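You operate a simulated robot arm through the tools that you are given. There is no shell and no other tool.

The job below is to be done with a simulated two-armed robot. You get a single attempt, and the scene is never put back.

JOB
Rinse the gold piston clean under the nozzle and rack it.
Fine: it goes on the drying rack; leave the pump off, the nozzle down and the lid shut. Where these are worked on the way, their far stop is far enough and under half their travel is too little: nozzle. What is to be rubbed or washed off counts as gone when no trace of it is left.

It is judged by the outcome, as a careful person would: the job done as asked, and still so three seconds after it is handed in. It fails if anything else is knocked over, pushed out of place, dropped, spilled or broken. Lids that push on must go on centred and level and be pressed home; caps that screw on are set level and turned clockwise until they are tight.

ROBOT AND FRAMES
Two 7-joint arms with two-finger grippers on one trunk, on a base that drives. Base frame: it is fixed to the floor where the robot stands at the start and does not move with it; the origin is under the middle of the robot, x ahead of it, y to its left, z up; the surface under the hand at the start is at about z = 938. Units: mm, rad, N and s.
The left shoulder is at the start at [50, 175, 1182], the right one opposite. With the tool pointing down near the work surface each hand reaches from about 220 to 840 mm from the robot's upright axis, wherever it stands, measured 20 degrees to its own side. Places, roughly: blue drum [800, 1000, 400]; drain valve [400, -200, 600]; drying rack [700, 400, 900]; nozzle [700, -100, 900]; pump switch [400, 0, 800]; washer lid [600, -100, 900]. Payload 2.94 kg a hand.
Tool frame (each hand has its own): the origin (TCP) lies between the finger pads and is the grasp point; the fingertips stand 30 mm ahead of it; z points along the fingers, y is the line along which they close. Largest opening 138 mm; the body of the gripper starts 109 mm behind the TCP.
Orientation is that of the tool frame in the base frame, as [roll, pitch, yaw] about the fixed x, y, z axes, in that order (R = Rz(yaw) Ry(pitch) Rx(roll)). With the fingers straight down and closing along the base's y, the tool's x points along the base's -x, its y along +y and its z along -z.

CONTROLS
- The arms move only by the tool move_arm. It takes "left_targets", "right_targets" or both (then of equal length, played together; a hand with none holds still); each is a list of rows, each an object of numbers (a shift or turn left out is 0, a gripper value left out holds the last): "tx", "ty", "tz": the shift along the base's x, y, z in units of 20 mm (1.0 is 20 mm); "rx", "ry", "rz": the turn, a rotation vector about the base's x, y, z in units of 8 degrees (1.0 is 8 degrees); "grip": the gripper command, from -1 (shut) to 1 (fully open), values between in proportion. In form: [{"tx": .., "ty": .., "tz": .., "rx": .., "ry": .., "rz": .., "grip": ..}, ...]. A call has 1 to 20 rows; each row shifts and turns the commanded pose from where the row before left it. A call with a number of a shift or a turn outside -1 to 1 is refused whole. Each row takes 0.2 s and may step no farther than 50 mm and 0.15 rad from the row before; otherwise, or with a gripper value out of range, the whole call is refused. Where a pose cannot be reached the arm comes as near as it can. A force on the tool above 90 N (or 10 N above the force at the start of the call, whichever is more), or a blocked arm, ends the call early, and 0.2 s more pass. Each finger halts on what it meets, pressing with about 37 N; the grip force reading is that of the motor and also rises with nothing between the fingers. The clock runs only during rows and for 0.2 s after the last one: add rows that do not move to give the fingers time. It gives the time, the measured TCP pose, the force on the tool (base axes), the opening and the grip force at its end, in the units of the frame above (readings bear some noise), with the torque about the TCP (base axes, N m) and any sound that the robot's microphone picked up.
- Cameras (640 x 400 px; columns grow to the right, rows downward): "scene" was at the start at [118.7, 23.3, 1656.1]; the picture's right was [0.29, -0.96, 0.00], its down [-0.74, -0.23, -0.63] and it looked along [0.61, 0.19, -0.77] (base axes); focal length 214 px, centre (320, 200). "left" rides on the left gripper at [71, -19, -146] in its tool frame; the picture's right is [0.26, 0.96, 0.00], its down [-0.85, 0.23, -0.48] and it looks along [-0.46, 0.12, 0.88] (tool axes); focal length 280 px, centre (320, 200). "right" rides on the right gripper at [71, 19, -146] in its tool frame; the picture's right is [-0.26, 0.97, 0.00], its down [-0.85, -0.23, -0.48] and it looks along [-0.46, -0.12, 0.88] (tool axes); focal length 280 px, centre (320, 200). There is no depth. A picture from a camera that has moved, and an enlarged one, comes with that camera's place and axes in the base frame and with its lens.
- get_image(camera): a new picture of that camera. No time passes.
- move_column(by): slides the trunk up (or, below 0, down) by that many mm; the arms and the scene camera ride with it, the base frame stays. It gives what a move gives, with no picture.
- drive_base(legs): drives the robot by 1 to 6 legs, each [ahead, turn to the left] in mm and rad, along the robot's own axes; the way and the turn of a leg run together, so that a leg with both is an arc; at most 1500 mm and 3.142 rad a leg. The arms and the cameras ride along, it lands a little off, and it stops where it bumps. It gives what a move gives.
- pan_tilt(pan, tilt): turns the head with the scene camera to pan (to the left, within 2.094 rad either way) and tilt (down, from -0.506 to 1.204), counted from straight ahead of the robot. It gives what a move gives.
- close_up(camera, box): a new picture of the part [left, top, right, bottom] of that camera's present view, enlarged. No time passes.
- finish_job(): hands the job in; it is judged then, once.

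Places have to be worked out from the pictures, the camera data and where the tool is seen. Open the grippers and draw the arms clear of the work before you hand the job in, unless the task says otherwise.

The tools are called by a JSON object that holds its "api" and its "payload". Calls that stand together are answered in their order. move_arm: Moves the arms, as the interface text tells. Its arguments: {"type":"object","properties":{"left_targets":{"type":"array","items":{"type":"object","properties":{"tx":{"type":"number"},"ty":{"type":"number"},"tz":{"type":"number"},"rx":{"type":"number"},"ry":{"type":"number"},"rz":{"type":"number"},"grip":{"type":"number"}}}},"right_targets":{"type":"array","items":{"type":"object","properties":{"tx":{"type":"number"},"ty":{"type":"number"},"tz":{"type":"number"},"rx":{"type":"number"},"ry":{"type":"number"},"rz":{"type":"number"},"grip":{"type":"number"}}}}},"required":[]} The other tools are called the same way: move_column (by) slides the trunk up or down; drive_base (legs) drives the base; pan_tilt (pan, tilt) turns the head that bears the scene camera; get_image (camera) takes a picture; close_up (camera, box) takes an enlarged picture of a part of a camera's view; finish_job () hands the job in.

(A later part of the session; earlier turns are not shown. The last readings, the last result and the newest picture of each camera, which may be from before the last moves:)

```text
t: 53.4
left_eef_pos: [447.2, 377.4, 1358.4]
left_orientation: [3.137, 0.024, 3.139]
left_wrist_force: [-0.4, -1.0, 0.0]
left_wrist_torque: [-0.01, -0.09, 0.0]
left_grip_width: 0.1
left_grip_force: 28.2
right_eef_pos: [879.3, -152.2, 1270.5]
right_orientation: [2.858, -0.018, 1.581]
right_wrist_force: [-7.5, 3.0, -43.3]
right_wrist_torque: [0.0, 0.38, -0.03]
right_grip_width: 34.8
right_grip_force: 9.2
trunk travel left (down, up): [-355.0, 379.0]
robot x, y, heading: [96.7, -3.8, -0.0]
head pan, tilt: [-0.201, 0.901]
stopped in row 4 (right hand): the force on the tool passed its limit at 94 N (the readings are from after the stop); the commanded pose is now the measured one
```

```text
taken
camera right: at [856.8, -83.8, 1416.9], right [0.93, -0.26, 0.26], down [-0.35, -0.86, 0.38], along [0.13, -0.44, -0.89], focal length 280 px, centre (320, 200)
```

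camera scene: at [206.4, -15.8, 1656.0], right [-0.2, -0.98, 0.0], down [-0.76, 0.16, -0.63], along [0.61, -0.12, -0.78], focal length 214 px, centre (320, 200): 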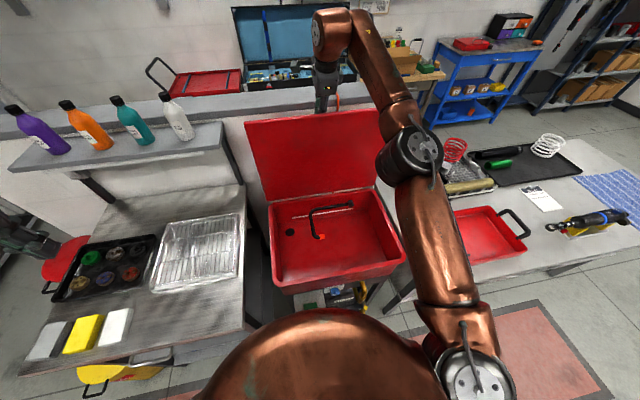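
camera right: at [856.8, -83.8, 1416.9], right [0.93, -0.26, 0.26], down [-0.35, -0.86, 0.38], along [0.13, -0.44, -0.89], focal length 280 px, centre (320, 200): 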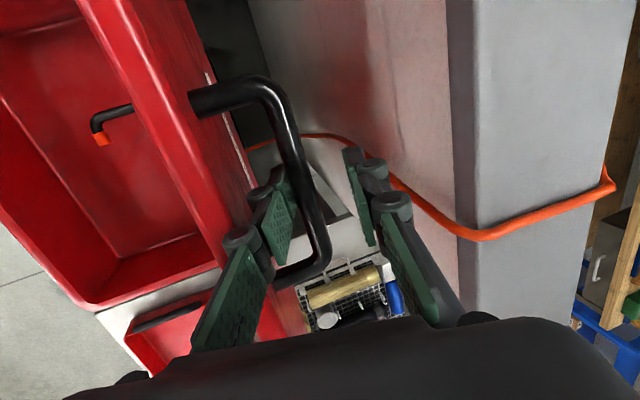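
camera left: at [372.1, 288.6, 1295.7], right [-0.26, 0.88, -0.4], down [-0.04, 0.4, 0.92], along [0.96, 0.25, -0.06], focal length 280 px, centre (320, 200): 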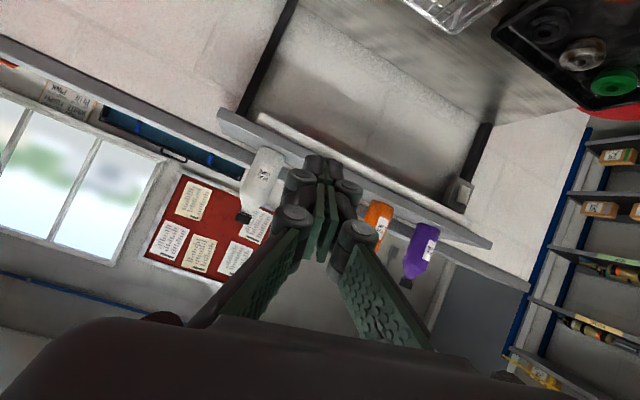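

The finger is wedged because the tool leans 16° over the lid's edge. I straighten the tool by about 9° around the bar and centre the finger in the gap before pulling straight up.

{"api": "move_arm", "payload": {"right_targets": [{"grip": -0.42}, {"tx": 0.06, "ry": 0.5}, {"tx": 0.06, "ry": 0.5}, {}]}}

{"api": "get_image", "payload": {"camera": "right"}}

```text
t: 54.4
left_eef_pos: [445.8, 378.8, 1358.7]
left_orientation: [3.138, 0.024, 3.137]
left_wrist_force: [0.3, -0.2, -0.1]
left_wrist_torque: [0.02, -0.03, -0.02]
left_grip_width: 0.2
left_grip_force: 28.6
right_eef_pos: [856.6, -162.6, 1269.9]
right_orientation: [2.985, -0.024, 1.575]
right_wrist_force: [1.4, 0.6, 0.4]
right_wrist_torque: [-0.04, 0.02, -0.03]
right_grip_width: 39.0
right_grip_force: 0.0
right hand out of reach, approached as far as the arm can: row 2, 3
trunk travel left (down, up): [-355.0, 379.0]
robot x, y, heading: [97.6, 2.3, 0.002]
head pan, tilt: [-0.201, 0.901]
```

```text
taken
camera right: at [852.2, -95.4, 1418.0], right [0.95, -0.26, 0.15], down [-0.3, -0.86, 0.41], along [0.02, -0.44, -0.9], focal length 280 px, centre (320, 200)
```

right: 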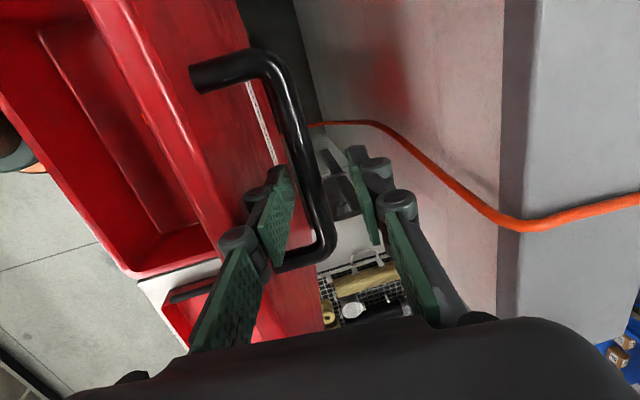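

The wedge is free (no force), but the arm is at the end of its reach with the lid at about 84°, too close to balance to let go. I raise the trunk in small steps while lowering the hand equally, to gain reach at this height.

{"api": "move_arm", "payload": {"right_targets": [{"tz": -0.4}, {"tz": -0.35}]}}

{"api": "move_column", "payload": {"by": 25}}

{"api": "get_image", "payload": {"camera": "right"}}

```text
t: 55.0
left_eef_pos: [447.0, 379.9, 1356.9]
left_orientation: [3.137, 0.025, 3.138]
left_wrist_force: [0.3, 0.6, -0.5]
left_wrist_torque: [0.03, 0.0, 0.02]
left_grip_width: 0.1
left_grip_force: 28.8
right_eef_pos: [855.3, -163.5, 1254.3]
right_orientation: [2.984, -0.024, 1.576]
right_wrist_force: [1.5, -0.1, 0.8]
right_wrist_torque: [0.01, 0.09, 0.02]
right_grip_width: 38.9
right_grip_force: 0.0
trunk travel left (down, up): [-355.0, 379.0]
robot x, y, heading: [98.4, -0.4, 0.006]
head pan, tilt: [-0.201, 0.901]
```

```text
t: 55.7
left_eef_pos: [447.8, 378.7, 1380.8]
left_orientation: [3.138, 0.024, 3.14]
left_wrist_force: [-0.5, -0.5, -0.6]
left_wrist_torque: [-0.02, 0.05, 0.01]
left_grip_width: 0.0
left_grip_force: 28.5
right_eef_pos: [856.6, -163.6, 1278.5]
right_orientation: [2.986, -0.023, 1.576]
right_wrist_force: [0.7, 0.2, 1.2]
right_wrist_torque: [0.0, 0.1, -0.01]
right_grip_width: 39.5
right_grip_force: 0.1
trunk travel left (down, up): [-380.0, 354.0]
robot x, y, heading: [97.1, -1.1, 0.005]
head pan, tilt: [-0.201, 0.901]
```

```text
taken
camera right: at [854.1, -95.0, 1426.0], right [0.95, -0.26, 0.14], down [-0.3, -0.86, 0.41], along [0.02, -0.44, -0.9], focal length 280 px, centre (320, 200)
```

right: 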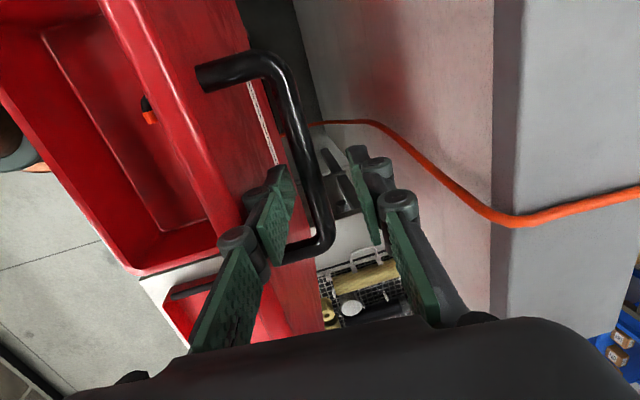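

That works smoothly with no forces. Repeating to gain about 75 mm of trunk height in total.

{"api": "move_arm", "payload": {"right_targets": [{"tz": -0.6}, {"tz": -0.6}]}}

{"api": "move_column", "payload": {"by": 25}}

{"api": "move_arm", "payload": {"right_targets": [{"tz": -0.6}, {"tz": -0.6}]}}

{"api": "move_column", "payload": {"by": 25}}

{"api": "move_arm", "payload": {"right_targets": [{"tz": -0.6}, {"tz": -0.6}]}}

{"api": "get_image", "payload": {"camera": "right"}}

```text
t: 56.3
left_eef_pos: [448.1, 379.0, 1381.1]
left_orientation: [3.139, 0.025, 3.14]
left_wrist_force: [-0.6, -0.1, 0.2]
left_wrist_torque: [0.01, 0.02, 0.02]
left_grip_width: 0.1
left_grip_force: 28.4
right_eef_pos: [857.5, -163.0, 1253.7]
right_orientation: [2.981, -0.024, 1.576]
right_wrist_force: [1.4, -0.5, -0.5]
right_wrist_torque: [0.02, 0.04, 0.01]
right_grip_width: 38.9
right_grip_force: 0.2
trunk travel left (down, up): [-380.0, 354.0]
robot x, y, heading: [96.1, 0.8, 0.004]
head pan, tilt: [-0.201, 0.901]
```

```text
t: 57.0
left_eef_pos: [447.6, 378.8, 1407.4]
left_orientation: [3.138, 0.023, 3.139]
left_wrist_force: [-0.3, 0.6, 0.3]
left_wrist_torque: [-0.01, 0.02, 0.01]
left_grip_width: 0.0
left_grip_force: 29.0
right_eef_pos: [857.1, -162.2, 1279.4]
right_orientation: [2.985, -0.024, 1.576]
right_wrist_force: [0.4, 0.2, 0.7]
right_wrist_torque: [0.0, 0.05, -0.03]
right_grip_width: 39.3
right_grip_force: 0.0
trunk travel left (down, up): [-405.0, 329.0]
robot x, y, heading: [93.4, 2.6, 0.004]
head pan, tilt: [-0.201, 0.901]
```

```text
t: 57.6
left_eef_pos: [446.4, 378.1, 1406.0]
left_orientation: [3.139, 0.025, 3.139]
left_wrist_force: [0.2, 0.2, 0.2]
left_wrist_torque: [0.01, -0.03, 0.0]
left_grip_width: 0.0
left_grip_force: 28.9
right_eef_pos: [856.8, -163.8, 1255.2]
right_orientation: [2.984, -0.023, 1.576]
right_wrist_force: [2.5, -0.8, -1.1]
right_wrist_torque: [0.03, 0.06, 0.07]
right_grip_width: 38.8
right_grip_force: 0.1
trunk travel left (down, up): [-405.0, 329.0]
robot x, y, heading: [94.2, -2.8, 0.004]
head pan, tilt: [-0.201, 0.901]
```

```text
t: 58.4
left_eef_pos: [448.2, 378.7, 1431.5]
left_orientation: [3.138, 0.026, 3.139]
left_wrist_force: [0.0, 0.2, 0.4]
left_wrist_torque: [0.0, 0.01, -0.02]
left_grip_width: 0.1
left_grip_force: 28.0
right_eef_pos: [857.3, -162.8, 1280.7]
right_orientation: [2.987, -0.024, 1.577]
right_wrist_force: [1.4, 0.3, 0.3]
right_wrist_torque: [-0.02, 0.08, 0.04]
right_grip_width: 39.0
right_grip_force: 0.1
trunk travel left (down, up): [-430.0, 304.0]
robot x, y, heading: [100.4, -1.1, 0.003]
head pan, tilt: [-0.201, 0.901]
```

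```text
t: 59.0
left_eef_pos: [446.5, 378.7, 1431.6]
left_orientation: [3.137, 0.024, 3.139]
left_wrist_force: [-1.0, 0.1, -0.3]
left_wrist_torque: [-0.01, 0.01, 0.0]
left_grip_width: 0.0
left_grip_force: 28.7
right_eef_pos: [856.5, -163.8, 1257.1]
right_orientation: [2.987, -0.025, 1.576]
right_wrist_force: [1.8, -0.4, -0.6]
right_wrist_torque: [0.01, 0.04, 0.05]
right_grip_width: 39.4
right_grip_force: 0.0
trunk travel left (down, up): [-430.0, 304.0]
robot x, y, heading: [96.8, -2.6, -0.002]
head pan, tilt: [-0.201, 0.901]
```

```text
taken
camera right: at [853.1, -95.8, 1404.2], right [0.95, -0.26, 0.14], down [-0.3, -0.86, 0.41], along [0.02, -0.44, -0.9], focal length 280 px, centre (320, 200)
```

right: 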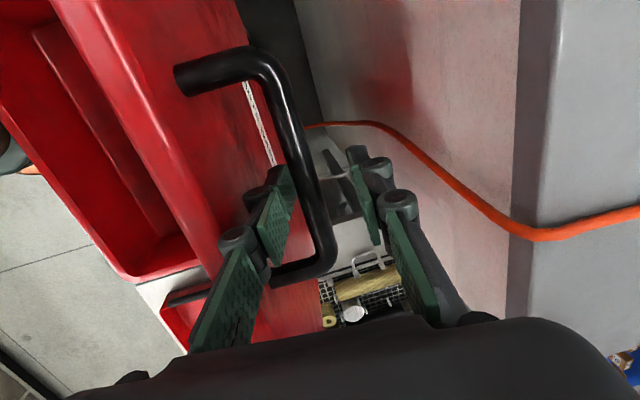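

Trunk is 75 mm higher and the hand is still loosely around the bar. I narrow the opening and push the lid on toward its stop.

{"api": "move_arm", "payload": {"right_targets": [{"grip": -0.68}, {}, {"tx": 0.6}, {"tx": 0.6}, {"tx": 0.5}, {}]}}

{"api": "get_image", "payload": {"camera": "right"}}

{"api": "get_image", "payload": {"camera": "scene"}}

```text
t: 60.4
left_eef_pos: [446.2, 379.2, 1432.1]
left_orientation: [3.139, 0.025, 3.138]
left_wrist_force: [-0.1, 0.2, 0.0]
left_wrist_torque: [0.01, -0.04, 0.0]
left_grip_width: 0.0
left_grip_force: 28.1
right_eef_pos: [879.9, -163.6, 1256.2]
right_orientation: [2.982, -0.026, 1.577]
right_wrist_force: [1.1, -1.6, 0.6]
right_wrist_torque: [0.06, 0.1, 0.03]
right_grip_width: 20.8
right_grip_force: 0.1
right hand out of reach, approached as far as the arm can: row 5
trunk travel left (down, up): [-430.0, 304.0]
robot x, y, heading: [98.2, -1.4, 0.002]
head pan, tilt: [-0.201, 0.901]
```

```text
taken
camera right: at [875.0, -95.6, 1405.1], right [0.95, -0.26, 0.15], down [-0.3, -0.86, 0.41], along [0.02, -0.44, -0.9], focal length 280 px, centre (320, 200)
```

right: 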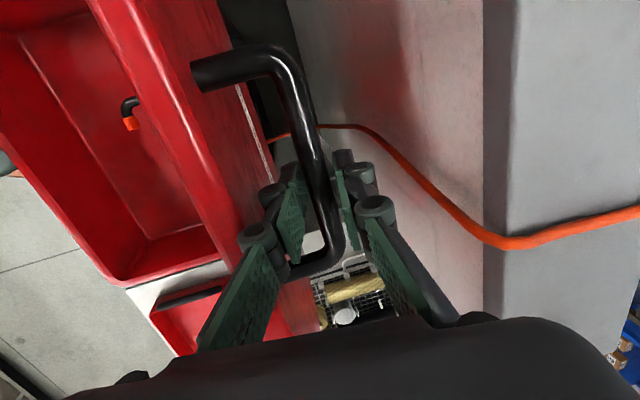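

```text
taken
camera scene: at [185.9, -13.7, 1730.0], right [-0.2, -0.98, 0.0], down [-0.77, 0.15, -0.62], along [0.61, -0.12, -0.78], focal length 214 px, centre (320, 200)
```

scene: 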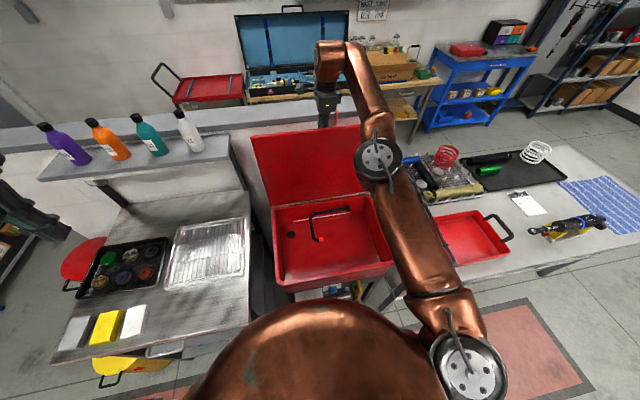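

The bar is free between the fingers with the lid at about 89° and no load, so it seems to rest by itself. I open a touch and lift the fingers straight off with the trunk.

{"api": "move_arm", "payload": {"right_targets": [{"grip": -0.64}, {}]}}

{"api": "move_column", "payload": {"by": 20}}

{"api": "get_image", "payload": {"camera": "right"}}

```text
t: 61.0
left_eef_pos: [447.9, 379.9, 1432.0]
left_orientation: [3.138, 0.024, 3.138]
left_wrist_force: [0.3, 0.7, 0.4]
left_wrist_torque: [-0.05, -0.02, -0.02]
left_grip_width: 0.0
left_grip_force: 28.6
right_eef_pos: [879.6, -163.8, 1256.7]
right_orientation: [2.982, -0.025, 1.576]
right_wrist_force: [1.3, -0.3, 1.8]
right_wrist_torque: [0.0, 0.12, -0.02]
right_grip_width: 22.9
right_grip_force: 0.0
trunk travel left (down, up): [-430.0, 304.0]
robot x, y, heading: [95.6, -0.8, -0.001]
head pan, tilt: [-0.201, 0.901]
```

```text
t: 61.6
left_eef_pos: [446.9, 379.2, 1452.3]
left_orientation: [3.138, 0.025, 3.139]
left_wrist_force: [0.9, 0.2, -0.4]
left_wrist_torque: [0.02, 0.01, -0.02]
left_grip_width: 0.0
left_grip_force: 28.1
right_eef_pos: [876.6, -162.8, 1282.5]
right_orientation: [2.974, -0.026, 1.576]
right_wrist_force: [0.7, -0.2, -1.1]
right_wrist_torque: [0.03, 0.01, 0.01]
right_grip_width: 24.0
right_grip_force: 0.0
trunk travel left (down, up): [-450.0, 284.0]
robot x, y, heading: [93.7, 6.3, 0.006]
head pan, tilt: [-0.201, 0.901]
```

```text
taken
camera right: at [871.5, -95.6, 1430.4], right [0.95, -0.26, 0.15], down [-0.3, -0.86, 0.41], along [0.03, -0.44, -0.9], focal length 280 px, centre (320, 200)
```

right: 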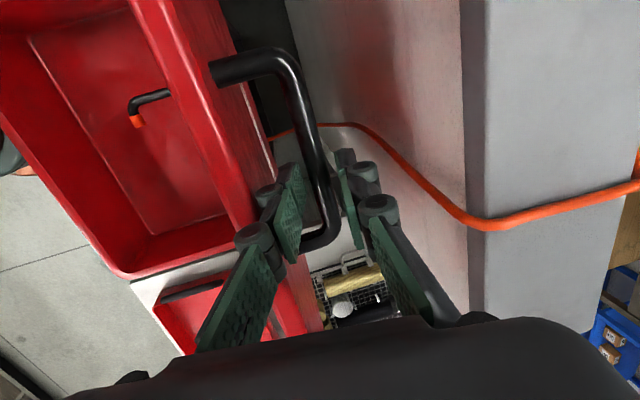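

No load and the lid stays. Another 30 mm up.

{"api": "move_column", "payload": {"by": 30}}

{"api": "get_image", "payload": {"camera": "right"}}

{"api": "get_image", "payload": {"camera": "scene"}}

```text
t: 62.4
left_eef_pos: [448.3, 379.9, 1481.6]
left_orientation: [3.139, 0.025, 3.138]
left_wrist_force: [-0.6, -0.7, 0.8]
left_wrist_torque: [0.0, 0.0, 0.01]
left_grip_width: 0.0
left_grip_force: 28.2
right_eef_pos: [873.8, -162.9, 1318.2]
right_orientation: [2.964, -0.025, 1.575]
right_wrist_force: [1.5, -0.9, 0.8]
right_wrist_torque: [0.0, 0.03, 0.01]
right_grip_width: 24.1
right_grip_force: 0.0
trunk travel left (down, up): [-480.0, 254.0]
robot x, y, heading: [94.9, -2.2, 0.004]
head pan, tilt: [-0.201, 0.901]
```

```text
taken
camera right: at [867.3, -95.7, 1465.6], right [0.95, -0.26, 0.16], down [-0.31, -0.86, 0.41], along [0.03, -0.44, -0.9], focal length 280 px, centre (320, 200)
```

right: 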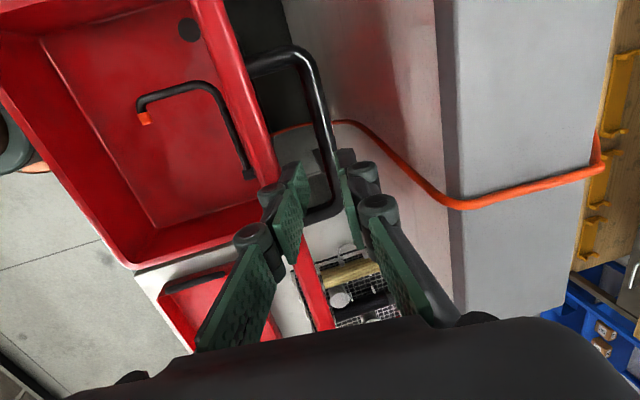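

```text
taken
camera scene: at [172.5, -13.8, 1779.9], right [-0.2, -0.98, 0.0], down [-0.77, 0.15, -0.62], along [0.61, -0.12, -0.78], focal length 214 px, centre (320, 200)
```

scene: 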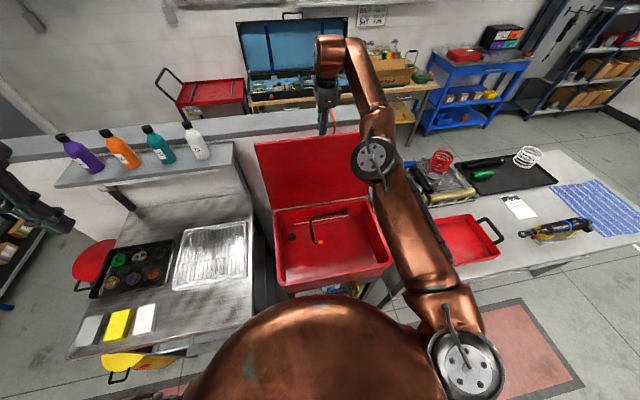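

The fingers are clear of the bar and the lid stands open by itself. I lift the hand a bit more and draw it back over the lid's top edge.

{"api": "move_arm", "payload": {"right_targets": [{"tx": -0.2, "tz": 0.9}, {"tx": -0.4, "tz": 0.9}, {"tx": -0.9, "tz": 0.5}, {"tx": -1, "tz": 0.3}, {"tx": -1}, {"tx": -1}, {"tx": -1}, {"tx": -1}, {"tx": -1}, {"tx": -1}]}}

{"api": "get_image", "payload": {"camera": "scene"}}

{"api": "get_image", "payload": {"camera": "right"}}

```text
t: 64.6
left_eef_pos: [445.4, 378.3, 1482.3]
left_orientation: [3.138, 0.027, 3.137]
left_wrist_force: [0.6, -0.1, -0.1]
left_wrist_torque: [0.03, 0.04, 0.0]
left_grip_width: 0.0
left_grip_force: 28.5
right_eef_pos: [703.3, -163.5, 1370.2]
right_orientation: [2.962, -0.024, 1.578]
right_wrist_force: [1.0, -0.2, -0.4]
right_wrist_torque: [0.02, 0.01, 0.01]
right_grip_width: 24.9
right_grip_force: 0.1
right hand out of reach, approached as far as the arm can: row 1
trunk travel left (down, up): [-480.0, 254.0]
robot x, y, heading: [94.9, -0.3, -0.0]
head pan, tilt: [-0.201, 0.901]
```

```text
taken
camera scene: at [170.9, -14.7, 1780.0], right [-0.2, -0.98, 0.0], down [-0.77, 0.15, -0.62], along [0.61, -0.12, -0.78], focal length 214 px, centre (320, 200)
```

scene: 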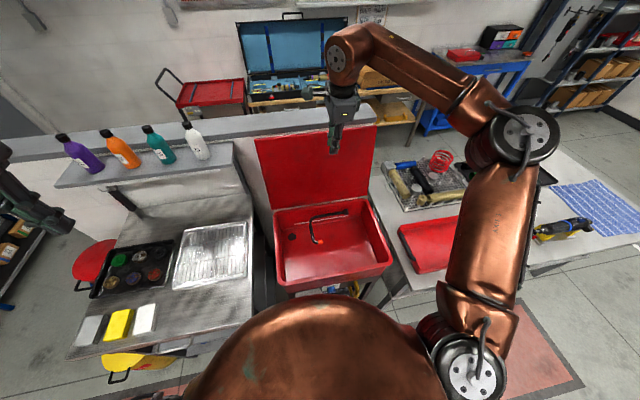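

```text
taken
camera right: at [695.5, -96.5, 1518.3], right [0.95, -0.26, 0.16], down [-0.31, -0.86, 0.41], along [0.04, -0.44, -0.9], focal length 280 px, centre (320, 200)
```

right: 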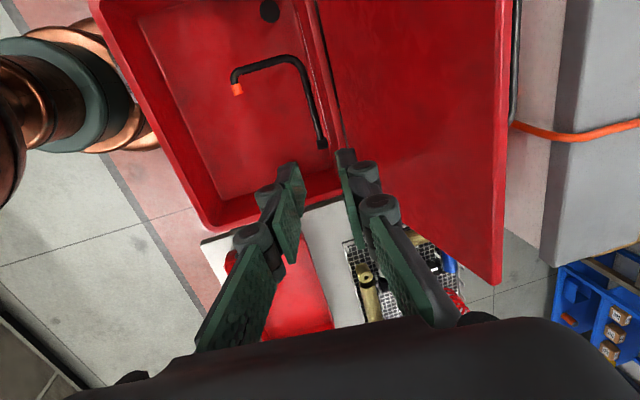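

The lid stands open. Now I study the nozzle and the basin from this viewpoint.

{"api": "close_up", "payload": {"camera": "right", "box": [180, 0, 380, 180]}}

{"api": "close_up", "payload": {"camera": "scene", "box": [240, 190, 410, 300]}}

```text
2.22 times, centred on (280, 90) of right
camera zoom: at [695.5, -96.5, 1518.3], right [0.95, -0.26, 0.16], down [-0.31, -0.86, 0.41], along [0.04, -0.44, -0.9], focal length 623 px, centre (409, 444)
```

zoom: 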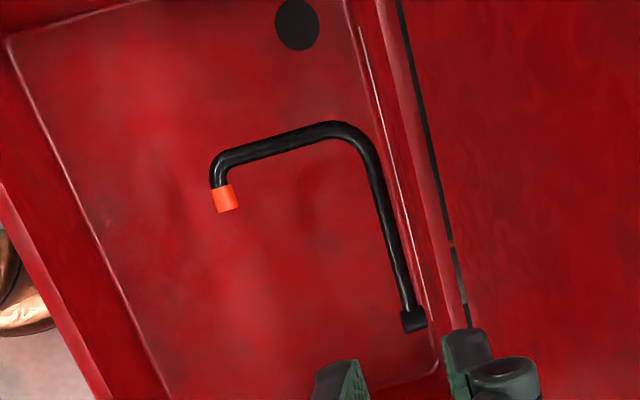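

```text
3.64 times, centred on (325, 245) of scene
camera zoom: at [170.9, -14.7, 1780.0], right [-0.2, -0.98, 0.0], down [-0.77, 0.15, -0.62], along [0.61, -0.12, -0.78], focal length 780 px, centre (302, 36)
```

zoom: 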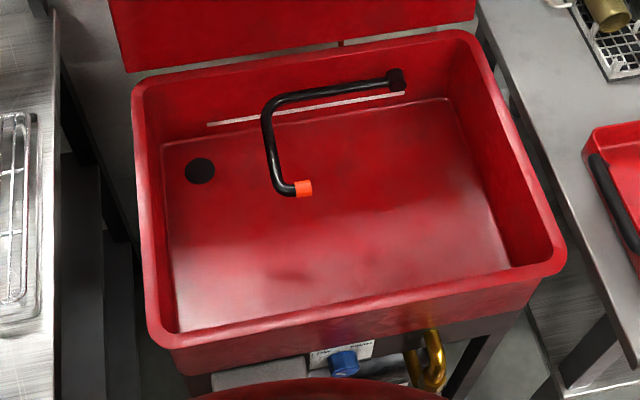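

The nozzle is a pipe hinged at its right rear end (about [765, −271, 885]), lying folded to the left with its orange tip at [628, −110, 877]; swinging it up about x makes the tip point down near [628, −263, 1030]. I lower the trunk again and bring the right hand, turned to close along y, above the pipe's front segment (x≈685, y≈−84).

{"api": "move_column", "payload": {"by": -125}}

{"api": "move_arm", "payload": {"right_targets": [{"tx": -0.075, "ty": 0.33, "tz": -0.6, "rx": -0.0955, "ry": 0.0725, "rz": 0.9317}, {"tx": -0.075, "ty": 0.33, "tz": -0.6, "rx": -0.0955, "ry": 0.0725, "rz": 0.9317}, {"tx": -0.075, "ty": 0.33, "tz": -0.6, "rx": -0.0955, "ry": 0.0725, "rz": 0.9317}, {"tx": -0.075, "ty": 0.33, "tz": -0.6, "rx": -0.0955, "ry": 0.0725, "rz": 0.9317}, {"tx": -0.075, "ty": 0.33, "tz": -0.6, "rx": -0.0955, "ry": 0.0725, "rz": 0.9317}, {"tx": -0.075, "ty": 0.33, "tz": -0.6, "rx": -0.0955, "ry": 0.0725, "rz": 0.9317}, {"tx": -0.075, "ty": 0.33, "tz": -0.6, "rx": -0.0955, "ry": 0.0725, "rz": 0.9317}, {"tx": -0.075, "ty": 0.33, "tz": -0.6, "rx": -0.0955, "ry": 0.0725, "rz": 0.9317}, {"tx": -0.075, "ty": 0.33, "tz": -0.6, "rx": -0.0955, "ry": 0.0725, "rz": 0.9317}, {"tx": -0.075, "ty": 0.33, "tz": -0.6, "rx": -0.0955, "ry": 0.0725, "rz": 0.9317}, {"tx": -0.075, "ty": 0.33, "tz": -0.6, "rx": -0.0955, "ry": 0.0725, "rz": 0.9317}, {"tx": -0.075, "ty": 0.33, "tz": -0.6, "rx": -0.0955, "ry": 0.0725, "rz": 0.9317, "grip": -0.2}, {}]}}

{"api": "get_image", "payload": {"camera": "scene"}}

{"api": "get_image", "payload": {"camera": "right"}}

```text
t: 66.1
left_eef_pos: [444.7, 378.2, 1358.2]
left_orientation: [3.138, 0.027, 3.138]
left_wrist_force: [0.0, 0.1, 0.8]
left_wrist_torque: [0.02, -0.01, -0.02]
left_grip_width: 0.0
left_grip_force: 28.4
right_eef_pos: [702.7, -162.0, 1246.9]
right_orientation: [2.964, -0.024, 1.575]
right_wrist_force: [-0.6, -0.8, 0.3]
right_wrist_torque: [0.03, -0.03, 0.0]
right_grip_width: 24.6
right_grip_force: 0.0
trunk travel left (down, up): [-355.0, 379.0]
robot x, y, heading: [96.8, -2.1, -0.002]
head pan, tilt: [-0.201, 0.901]
```

```text
t: 68.9
left_eef_pos: [446.3, 378.3, 1357.4]
left_orientation: [3.139, 0.027, 3.137]
left_wrist_force: [-0.8, -1.0, -0.2]
left_wrist_torque: [0.03, 0.01, 0.0]
left_grip_width: 0.1
left_grip_force: 28.4
right_eef_pos: [685.0, -83.6, 1101.6]
right_orientation: [-3.141, -0.002, 3.139]
right_wrist_force: [-0.6, 0.0, -0.5]
right_wrist_torque: [0.02, -0.02, -0.02]
right_grip_width: 55.3
right_grip_force: 0.1
trunk travel left (down, up): [-355.0, 379.0]
robot x, y, heading: [101.4, 1.2, -0.004]
head pan, tilt: [-0.201, 0.901]
```

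```text
taken
camera scene: at [216.1, -14.2, 1654.9], right [-0.2, -0.98, 0.0], down [-0.77, 0.15, -0.62], along [0.61, -0.12, -0.78], focal length 214 px, centre (320, 200)
```

scene: 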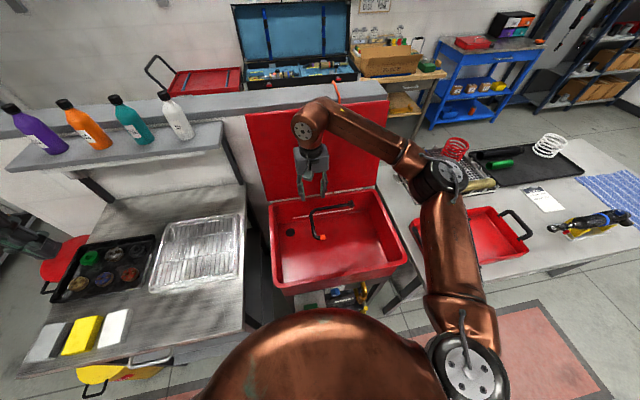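

```text
taken
camera right: at [614.7, -64.6, 1246.1], right [0.26, 0.96, 0.0], down [0.85, -0.23, 0.47], along [0.46, -0.13, -0.88], focal length 280 px, centre (320, 200)
```

right: 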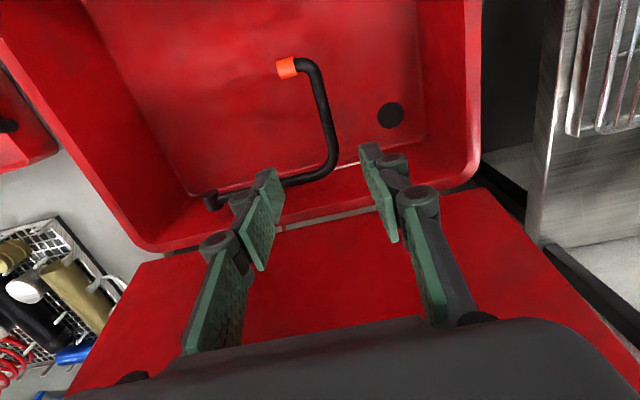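

The front pipe segment lies right below the gripper (y≈−84, x 628–745, z≈885). I lower over it.

{"api": "move_arm", "payload": {"right_targets": [{"tz": -1}, {"tz": -1}, {"tz": -1}, {"tz": -1}, {"tz": -1}, {"tz": -1}, {"tz": -1}, {"tz": -1}, {"tz": -0.9}, {}]}}

{"api": "get_image", "payload": {"camera": "right"}}

```text
t: 71.1
left_eef_pos: [446.3, 379.2, 1355.9]
left_orientation: [3.136, 0.027, 3.137]
left_wrist_force: [0.4, -0.6, -0.4]
left_wrist_torque: [-0.01, 0.02, -0.01]
left_grip_width: 0.0
left_grip_force: 28.4
right_eef_pos: [685.3, -82.8, 922.3]
right_orientation: [-3.14, -0.003, 3.139]
right_wrist_force: [0.1, -0.1, 0.3]
right_wrist_torque: [0.01, -0.02, -0.03]
right_grip_width: 55.2
right_grip_force: 0.0
trunk travel left (down, up): [-355.0, 379.0]
robot x, y, heading: [95.9, 0.1, -0.002]
head pan, tilt: [-0.201, 0.901]
```

```text
taken
camera right: at [614.6, -64.3, 1067.8], right [0.26, 0.96, 0.0], down [0.85, -0.23, 0.48], along [0.46, -0.13, -0.88], focal length 280 px, centre (320, 200)
```

right: 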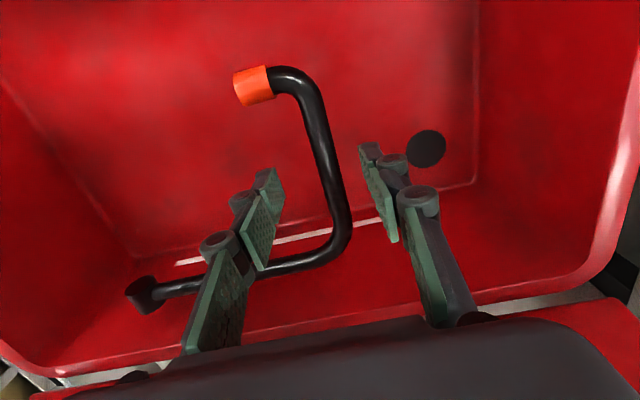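

Centred. I lower the last ~33 mm and close on the pipe.

{"api": "move_arm", "payload": {"right_targets": [{"tz": -0.8}, {"tz": -0.8}, {"grip": -1}, {}, {}, {}, {}, {}]}}

{"api": "get_image", "payload": {"camera": "right"}}

```text
t: 72.9
left_eef_pos: [445.7, 382.8, 1355.7]
left_orientation: [3.141, 0.024, 3.137]
left_wrist_force: [0.4, -0.2, -0.6]
left_wrist_torque: [0.01, -0.01, 0.0]
left_grip_width: 0.0
left_grip_force: 28.5
right_eef_pos: [684.0, -78.5, 891.9]
right_orientation: [-3.141, 0.001, 3.141]
right_wrist_force: [-0.6, 29.6, -0.1]
right_wrist_torque: [0.17, 0.44, -0.46]
right_grip_width: 14.4
right_grip_force: 40.6
trunk travel left (down, up): [-355.0, 379.0]
robot x, y, heading: [96.1, -4.3, -0.003]
head pan, tilt: [-0.201, 0.901]
```

```text
taken
camera right: at [614.3, -60.0, 1036.9], right [0.26, 0.96, 0.0], down [0.85, -0.23, 0.48], along [0.46, -0.12, -0.88], focal length 280 px, centre (320, 200)
```

right: 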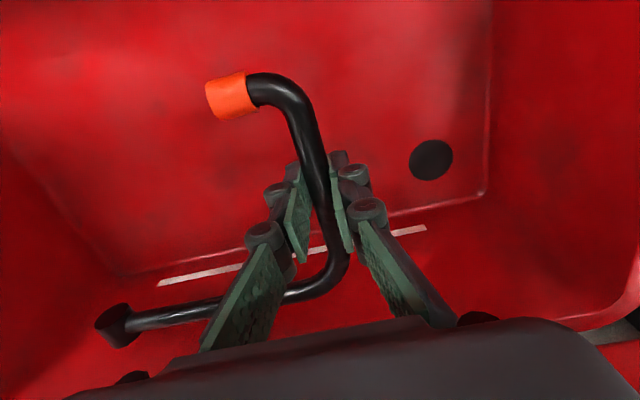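

Gripped (14.4 mm pipe), with a side force from my being ~4 mm off in y. I relieve that and lift 20 mm to learn which way it hinges.

{"api": "move_arm", "payload": {"right_targets": [{"ty": 0.2, "tz": 0.5}, {"tz": 0.5}, {}]}}

{"api": "get_image", "payload": {"camera": "right"}}

```text
t: 73.7
left_eef_pos: [445.4, 380.2, 1357.6]
left_orientation: [3.138, 0.027, 3.138]
left_wrist_force: [1.1, 0.1, -0.5]
left_wrist_torque: [-0.01, 0.03, -0.03]
left_grip_width: 0.1
left_grip_force: 28.7
right_eef_pos: [685.5, -80.6, 911.2]
right_orientation: [-3.135, 0.0, 3.136]
right_wrist_force: [-3.8, 9.5, -0.3]
right_wrist_torque: [0.1, 0.24, -0.37]
right_grip_width: 14.5
right_grip_force: 40.5
trunk travel left (down, up): [-355.0, 379.0]
robot x, y, heading: [97.8, -2.0, 0.001]
head pan, tilt: [-0.201, 0.901]
```

```text
taken
camera right: at [614.5, -59.9, 1056.2], right [0.27, 0.96, 0.0], down [0.85, -0.23, 0.48], along [0.46, -0.13, -0.88], focal length 280 px, centre (320, 200)
```

right: 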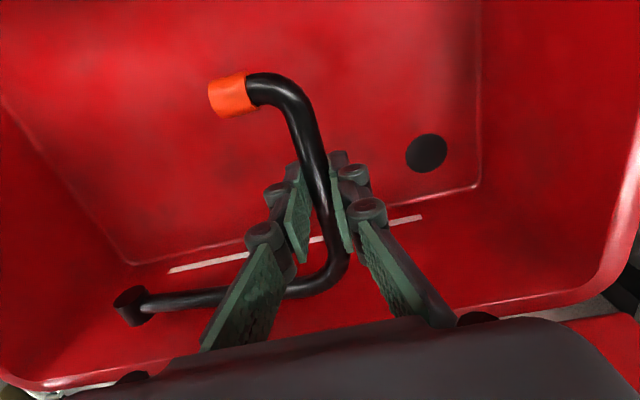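

It hinges about its right end as expected and moves freely. I swing it up along the arc, first to about 33°.

{"api": "move_arm", "payload": {"right_targets": [{"ty": -0.1, "tz": 0.825}, {"ty": -0.2, "tz": 0.81}, {"ty": -0.3, "tz": 0.79}, {"ty": -0.365, "tz": 0.76}, {"ty": -0.425, "tz": 0.725}, {}]}}

{"api": "get_image", "payload": {"camera": "scene"}}

```text
t: 75.1
left_eef_pos: [446.6, 380.1, 1356.3]
left_orientation: [3.137, 0.026, 3.14]
left_wrist_force: [-0.3, 0.3, 0.6]
left_wrist_torque: [0.02, 0.02, 0.02]
left_grip_width: 0.1
left_grip_force: 28.8
right_eef_pos: [684.7, -105.8, 991.1]
right_orientation: [-3.141, -0.001, 3.14]
right_wrist_force: [-4.0, 10.1, 5.4]
right_wrist_torque: [0.06, 0.25, -0.45]
right_grip_width: 14.5
right_grip_force: 40.8
trunk travel left (down, up): [-355.0, 379.0]
robot x, y, heading: [95.6, 1.4, 0.002]
head pan, tilt: [-0.201, 0.901]
```

```text
taken
camera scene: at [215.3, -11.8, 1655.0], right [-0.2, -0.98, 0.0], down [-0.77, 0.15, -0.62], along [0.61, -0.12, -0.78], focal length 214 px, centre (320, 200)
```

scene: 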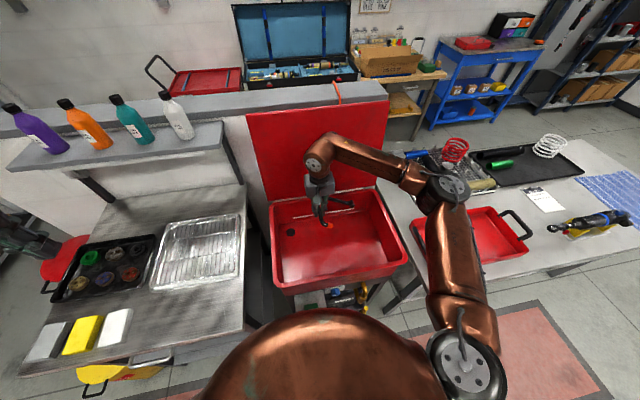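

Forces are low. I continue the swing to about 63°.

{"api": "move_arm", "payload": {"right_targets": [{"ty": -0.47, "tz": 0.685}, {"ty": -0.53, "tz": 0.64}, {"ty": -0.59, "tz": 0.59}, {"ty": -0.64, "tz": 0.535}, {"ty": -0.69, "tz": 0.48}, {"ty": -0.73, "tz": 0.415}, {}]}}

{"api": "get_image", "payload": {"camera": "right"}}

```text
t: 76.7
left_eef_pos: [444.4, 379.7, 1356.3]
left_orientation: [3.139, 0.025, 3.139]
left_wrist_force: [-0.2, 0.0, 0.8]
left_wrist_torque: [-0.01, 0.0, 0.01]
left_grip_width: 0.1
left_grip_force: 28.5
right_eef_pos: [684.3, -181.5, 1057.4]
right_orientation: [-3.138, -0.001, 3.138]
right_wrist_force: [-8.2, 3.0, 5.1]
right_wrist_torque: [-0.07, -0.26, -0.26]
right_grip_width: 14.1
right_grip_force: 40.5
trunk travel left (down, up): [-355.0, 379.0]
robot x, y, heading: [99.2, 1.7, 0.005]
head pan, tilt: [-0.201, 0.901]
```

```text
taken
camera right: at [614.1, -160.9, 1202.1], right [0.27, 0.96, 0.0], down [0.85, -0.23, 0.48], along [0.46, -0.13, -0.88], focal length 280 px, centre (320, 200)
```

right: 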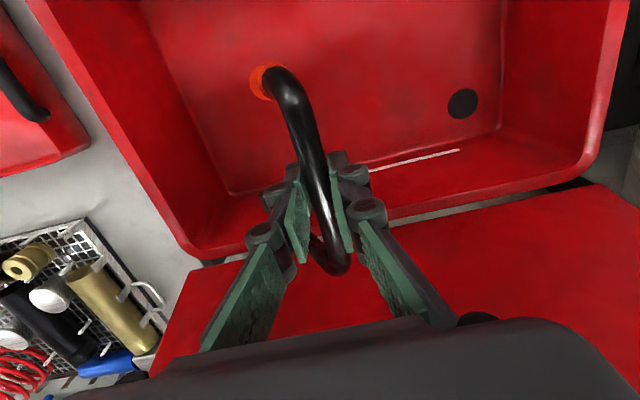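

The tip is turning downward as expected. Continuing to about 88° and watching for the stop.

{"api": "move_arm", "payload": {"right_targets": [{"ty": -0.765, "tz": 0.345}, {"ty": -0.795, "tz": 0.285}, {"ty": -0.815, "tz": 0.21}, {"ty": -0.83, "tz": 0.14}, {"ty": -0.84, "tz": 0.065}, {}]}}

{"api": "get_image", "payload": {"camera": "right"}}

{"api": "get_image", "payload": {"camera": "scene"}}

```text
t: 78.1
left_eef_pos: [446.1, 379.5, 1357.5]
left_orientation: [3.138, 0.027, 3.139]
left_wrist_force: [-0.2, 0.2, -0.2]
left_wrist_torque: [-0.04, 0.0, -0.02]
left_grip_width: 0.0
left_grip_force: 29.1
right_eef_pos: [684.0, -263.3, 1076.5]
right_orientation: [-3.139, -0.002, 3.138]
right_wrist_force: [-8.5, -0.9, -4.5]
right_wrist_torque: [-0.1, -0.23, -0.1]
right_grip_width: 13.9
right_grip_force: 40.4
trunk travel left (down, up): [-355.0, 379.0]
robot x, y, heading: [94.8, -2.2, 0.001]
head pan, tilt: [-0.201, 0.901]
```

```text
taken
camera right: at [614.3, -242.4, 1221.7], right [0.27, 0.96, 0.0], down [0.85, -0.23, 0.48], along [0.46, -0.13, -0.88], focal length 280 px, centre (320, 200)
```

right: 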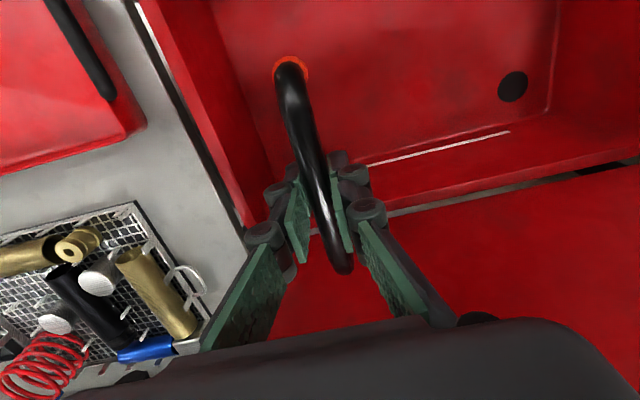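

```text
taken
camera scene: at [215.4, -14.0, 1654.8], right [-0.2, -0.98, 0.0], down [-0.77, 0.15, -0.62], along [0.61, -0.12, -0.78], focal length 214 px, centre (320, 200)
```

scene: 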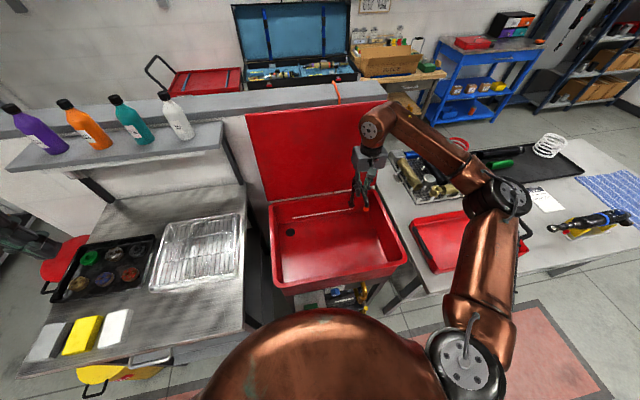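

At about 88° with tiny forces. I nudge a little further to find the far stop.

{"api": "move_arm", "payload": {"right_targets": [{"ty": -0.3, "tz": 0.0}, {"ty": -0.3, "tz": -0.01}, {}]}}

```text
t: 78.9
left_eef_pos: [445.9, 382.3, 1356.1]
left_orientation: [3.14, 0.027, 3.137]
left_wrist_force: [-0.3, -0.3, 0.4]
left_wrist_torque: [0.0, 0.04, 0.0]
left_grip_width: 0.0
left_grip_force: 28.3
right_eef_pos: [684.9, -269.8, 1076.6]
right_orientation: [-3.14, -0.002, -3.138]
right_wrist_force: [-9.3, 25.1, -13.7]
right_wrist_torque: [0.15, -0.13, -0.27]
right_grip_width: 13.9
right_grip_force: 40.7
trunk travel left (down, up): [-355.0, 379.0]
robot x, y, heading: [96.5, -0.8, 0.002]
head pan, tilt: [-0.201, 0.901]
```

Reached the far stop (25 N at y≈−270, about 90°). I loosen the fingers slightly around it to see whether the nozzle stays up.

{"api": "move_arm", "payload": {"right_targets": [{"ty": 0.2, "grip": -0.7}, {}, {}, {"grip": -0.4}, {}, {}]}}

{"api": "get_image", "payload": {"camera": "right"}}

```text
t: 80.3
left_eef_pos: [446.2, 378.0, 1357.1]
left_orientation: [3.138, 0.025, 3.137]
left_wrist_force: [-0.6, -0.5, 0.3]
left_wrist_torque: [0.01, -0.02, -0.02]
left_grip_width: 0.0
left_grip_force: 28.7
right_eef_pos: [686.1, -269.3, 1076.1]
right_orientation: [-3.14, 0.0, 3.139]
right_wrist_force: [0.0, 0.1, -1.1]
right_wrist_torque: [0.04, 0.01, 0.0]
right_grip_width: 41.6
right_grip_force: 0.0
trunk travel left (down, up): [-355.0, 379.0]
robot x, y, heading: [97.0, -2.3, -0.0]
head pan, tilt: [-0.201, 0.901]
```

```text
taken
camera right: at [615.0, -249.5, 1221.9], right [0.26, 0.96, 0.0], down [0.85, -0.23, 0.47], along [0.46, -0.13, -0.88], focal length 280 px, centre (320, 200)
```

right: 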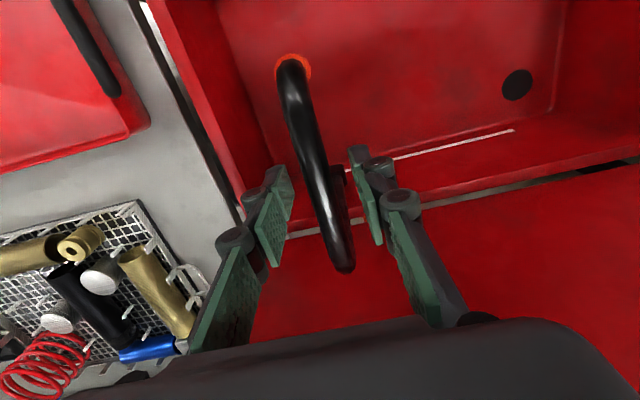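

The nozzle stays up on its own with the hand off it. I raise the right hand clear and tuck it, then look at the result.

{"api": "move_arm", "payload": {"right_targets": [{"tz": 1}, {"tz": 1}, {"tz": 1}, {"tz": 1}, {"tz": 1}, {"tz": 1}, {"tx": -1, "tz": 1}, {"tx": -1, "tz": 1}, {"tx": -1, "tz": 1}, {"tx": -1, "tz": 1}, {"tx": -1, "tz": 1}, {"tx": -1}, {"tx": -1}, {"tx": -1}, {"tx": -1}, {"tx": -1}]}}

{"api": "get_image", "payload": {"camera": "scene"}}

{"api": "close_up", "payload": {"camera": "scene", "box": [250, 170, 420, 290]}}

```text
t: 83.7
left_eef_pos: [445.0, 379.2, 1357.5]
left_orientation: [3.139, 0.026, 3.138]
left_wrist_force: [-0.6, 0.9, 0.7]
left_wrist_torque: [0.0, -0.02, -0.02]
left_grip_width: 0.0
left_grip_force: 28.1
right_eef_pos: [483.5, -269.4, 1297.6]
right_orientation: [-3.141, -0.001, 3.14]
right_wrist_force: [-1.0, -0.4, -0.5]
right_wrist_torque: [0.03, -0.02, 0.0]
right_grip_width: 41.3
right_grip_force: 0.0
trunk travel left (down, up): [-355.0, 379.0]
robot x, y, heading: [97.6, -2.4, -0.004]
head pan, tilt: [-0.201, 0.901]
```

```text
taken
camera scene: at [215.5, -13.8, 1654.9], right [-0.2, -0.98, 0.0], down [-0.77, 0.15, -0.62], along [0.61, -0.12, -0.78], focal length 214 px, centre (320, 200)
```

scene: 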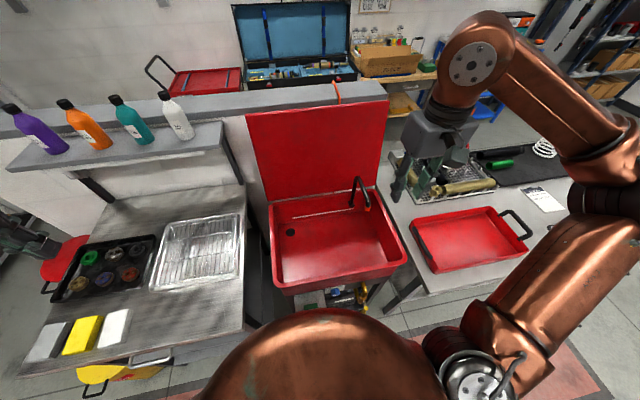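

```text
3.33 times, centred on (335, 230) of scene
camera zoom: at [215.5, -13.8, 1654.9], right [-0.2, -0.98, 0.0], down [-0.77, 0.15, -0.62], along [0.61, -0.12, -0.78], focal length 715 px, centre (270, 100)
```

zoom: 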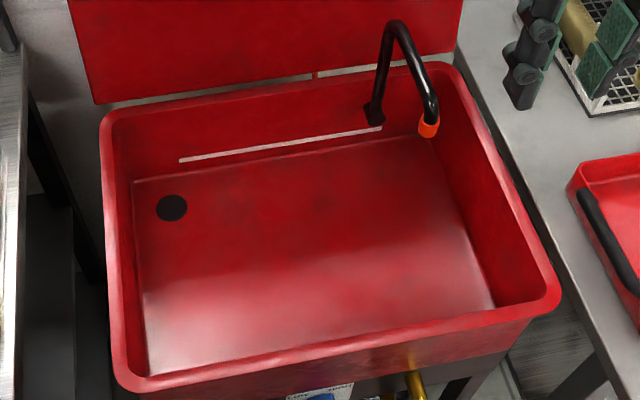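

The nozzle is up, outlet at about [628, −268, 1030]. Now the left hand goes over the gold piston, turned about 50° so the fingers fit between its neighbours and the tray corner.

{"api": "move_arm", "payload": {"left_targets": [{"tx": 0.44, "ty": 0.96, "tz": -0.6, "rz": 0.365, "grip": 0.38}, {"tx": 0.44, "ty": 0.96, "tz": -0.6, "rz": 0.365}, {"tx": 0.44, "ty": 0.96, "tz": -0.6, "rz": 0.365}, {"tx": 0.44, "ty": 0.96, "tz": -0.6, "rz": 0.365}, {"tx": 0.44, "ty": 0.96, "tz": -0.6, "rz": 0.365}, {"tx": 0.44, "ty": 0.96, "tz": -0.6, "rz": 0.365}, {"tx": 0.44, "ty": 0.96, "tz": -0.6, "rz": 0.365}, {"tx": 0.44, "ty": 0.96, "tz": -0.6, "rz": 0.365}, {"tx": 0.44, "ty": 0.96, "tz": -0.6, "rz": 0.365}, {"tx": 0.44, "ty": 0.96, "tz": -0.6, "rz": 0.365}, {"tx": 0.44, "ty": 0.96, "tz": -0.6, "rz": 0.365}, {"tx": 0.44, "ty": 0.96, "tz": -0.6, "rz": 0.365}, {"tx": 0.44, "ty": 0.96, "tz": -0.6, "rz": 0.365}, {"tx": 0.44, "ty": 0.96, "tz": -0.6, "rz": 0.365}, {"tx": 0.44, "ty": 0.96, "tz": -0.6, "rz": 0.365}, {"tx": 0.44, "ty": 0.96, "tz": -0.6, "rz": 0.365}, {"tx": 0.44, "ty": 0.96, "tz": -0.6, "rz": 0.365}, {}]}}

{"api": "get_image", "payload": {"camera": "left"}}

{"api": "get_image", "payload": {"camera": "scene"}}

```text
t: 87.5
left_eef_pos: [594.7, 705.2, 1152.7]
left_orientation: [3.137, 0.026, -2.277]
left_wrist_force: [-0.8, 0.1, -0.1]
left_wrist_torque: [0.0, -0.04, 0.0]
left_grip_width: 95.3
left_grip_force: 0.1
right_eef_pos: [485.0, -270.5, 1296.9]
right_orientation: [-3.14, -0.001, 3.14]
right_wrist_force: [0.2, 0.3, 0.3]
right_wrist_torque: [0.01, 0.0, 0.0]
right_grip_width: 41.5
right_grip_force: 0.1
trunk travel left (down, up): [-355.0, 379.0]
robot x, y, heading: [96.9, -1.9, -0.002]
head pan, tilt: [-0.201, 0.901]
```

```text
taken
camera left: at [562.1, 635.8, 1297.4], right [-0.9, 0.43, 0.0], down [0.37, 0.78, 0.5], along [0.22, 0.45, -0.87], focal length 280 px, centre (320, 200)
```

left: 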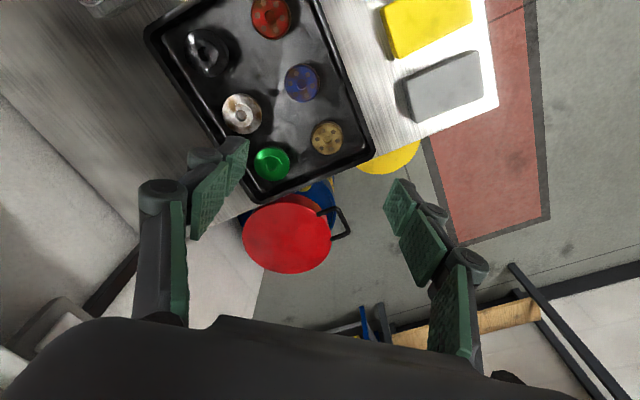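

```text
taken
camera scene: at [215.6, -14.0, 1654.9], right [-0.2, -0.98, 0.0], down [-0.77, 0.15, -0.62], along [0.61, -0.12, -0.78], focal length 214 px, centre (320, 200)
```

scene: 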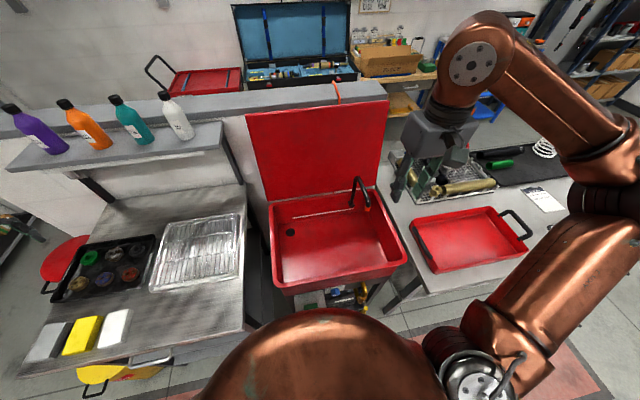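

By the wrist camera, the gold piston is about 26 mm further in +y and 5 mm in +x from under my TCP. I correct, level the tool and descend to z≈1015, then check again.

{"api": "move_arm", "payload": {"left_targets": [{"tx": 0.1, "ty": 0.5, "tz": -0.5, "rx": -0.08, "ry": 0.05}, {"tx": 0.1, "ty": 0.5, "tz": -0.9, "rx": -0.08, "ry": 0.05}, {"tx": 0.05, "ty": 0.35, "tz": -1}, {"tz": -1}, {"tz": -1}, {"tz": -1}, {"tz": -1}, {"tz": -0.5}, {}]}}

{"api": "get_image", "payload": {"camera": "left"}}

{"api": "get_image", "payload": {"camera": "scene"}}

```text
t: 89.5
left_eef_pos: [601.0, 732.5, 1015.8]
left_orientation: [-3.141, 0.001, -2.278]
left_wrist_force: [-0.5, 0.5, 0.1]
left_wrist_torque: [0.01, -0.01, -0.03]
left_grip_width: 95.3
left_grip_force: 0.2
right_eef_pos: [484.5, -268.5, 1297.1]
right_orientation: [-3.139, -0.003, 3.141]
right_wrist_force: [-1.1, 0.1, -0.7]
right_wrist_torque: [0.0, 0.0, 0.02]
right_grip_width: 41.6
right_grip_force: 0.1
trunk travel left (down, up): [-355.0, 379.0]
robot x, y, heading: [96.1, -0.9, 0.003]
head pan, tilt: [-0.201, 0.901]
```

```text
taken
camera left: at [569.7, 666.2, 1160.7], right [-0.9, 0.43, 0.0], down [0.38, 0.8, 0.48], along [0.2, 0.43, -0.88], focal length 280 px, centre (320, 200)
```

left: 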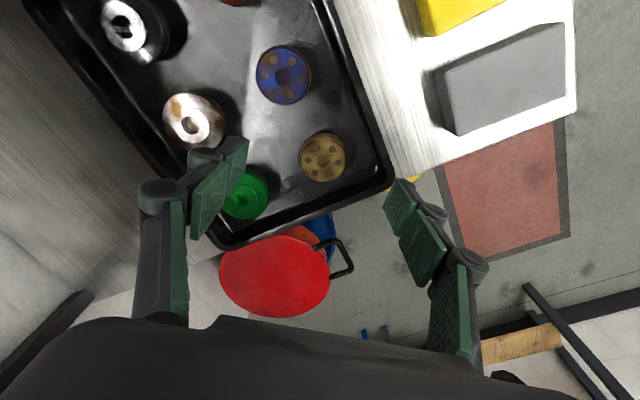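

```text
taken
camera scene: at [216.4, -13.5, 1654.8], right [-0.2, -0.98, 0.0], down [-0.77, 0.15, -0.62], along [0.61, -0.12, -0.78], focal length 214 px, centre (320, 200)
```

scene: 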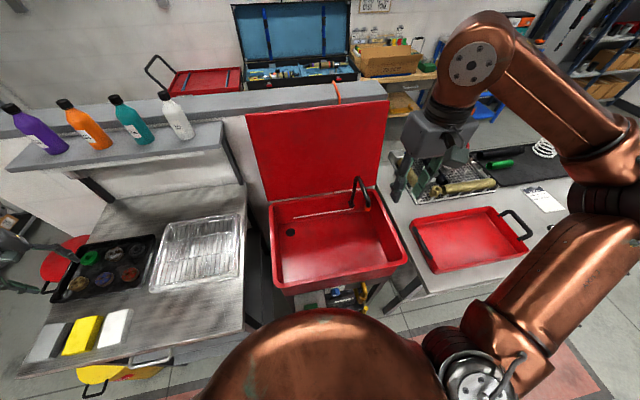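

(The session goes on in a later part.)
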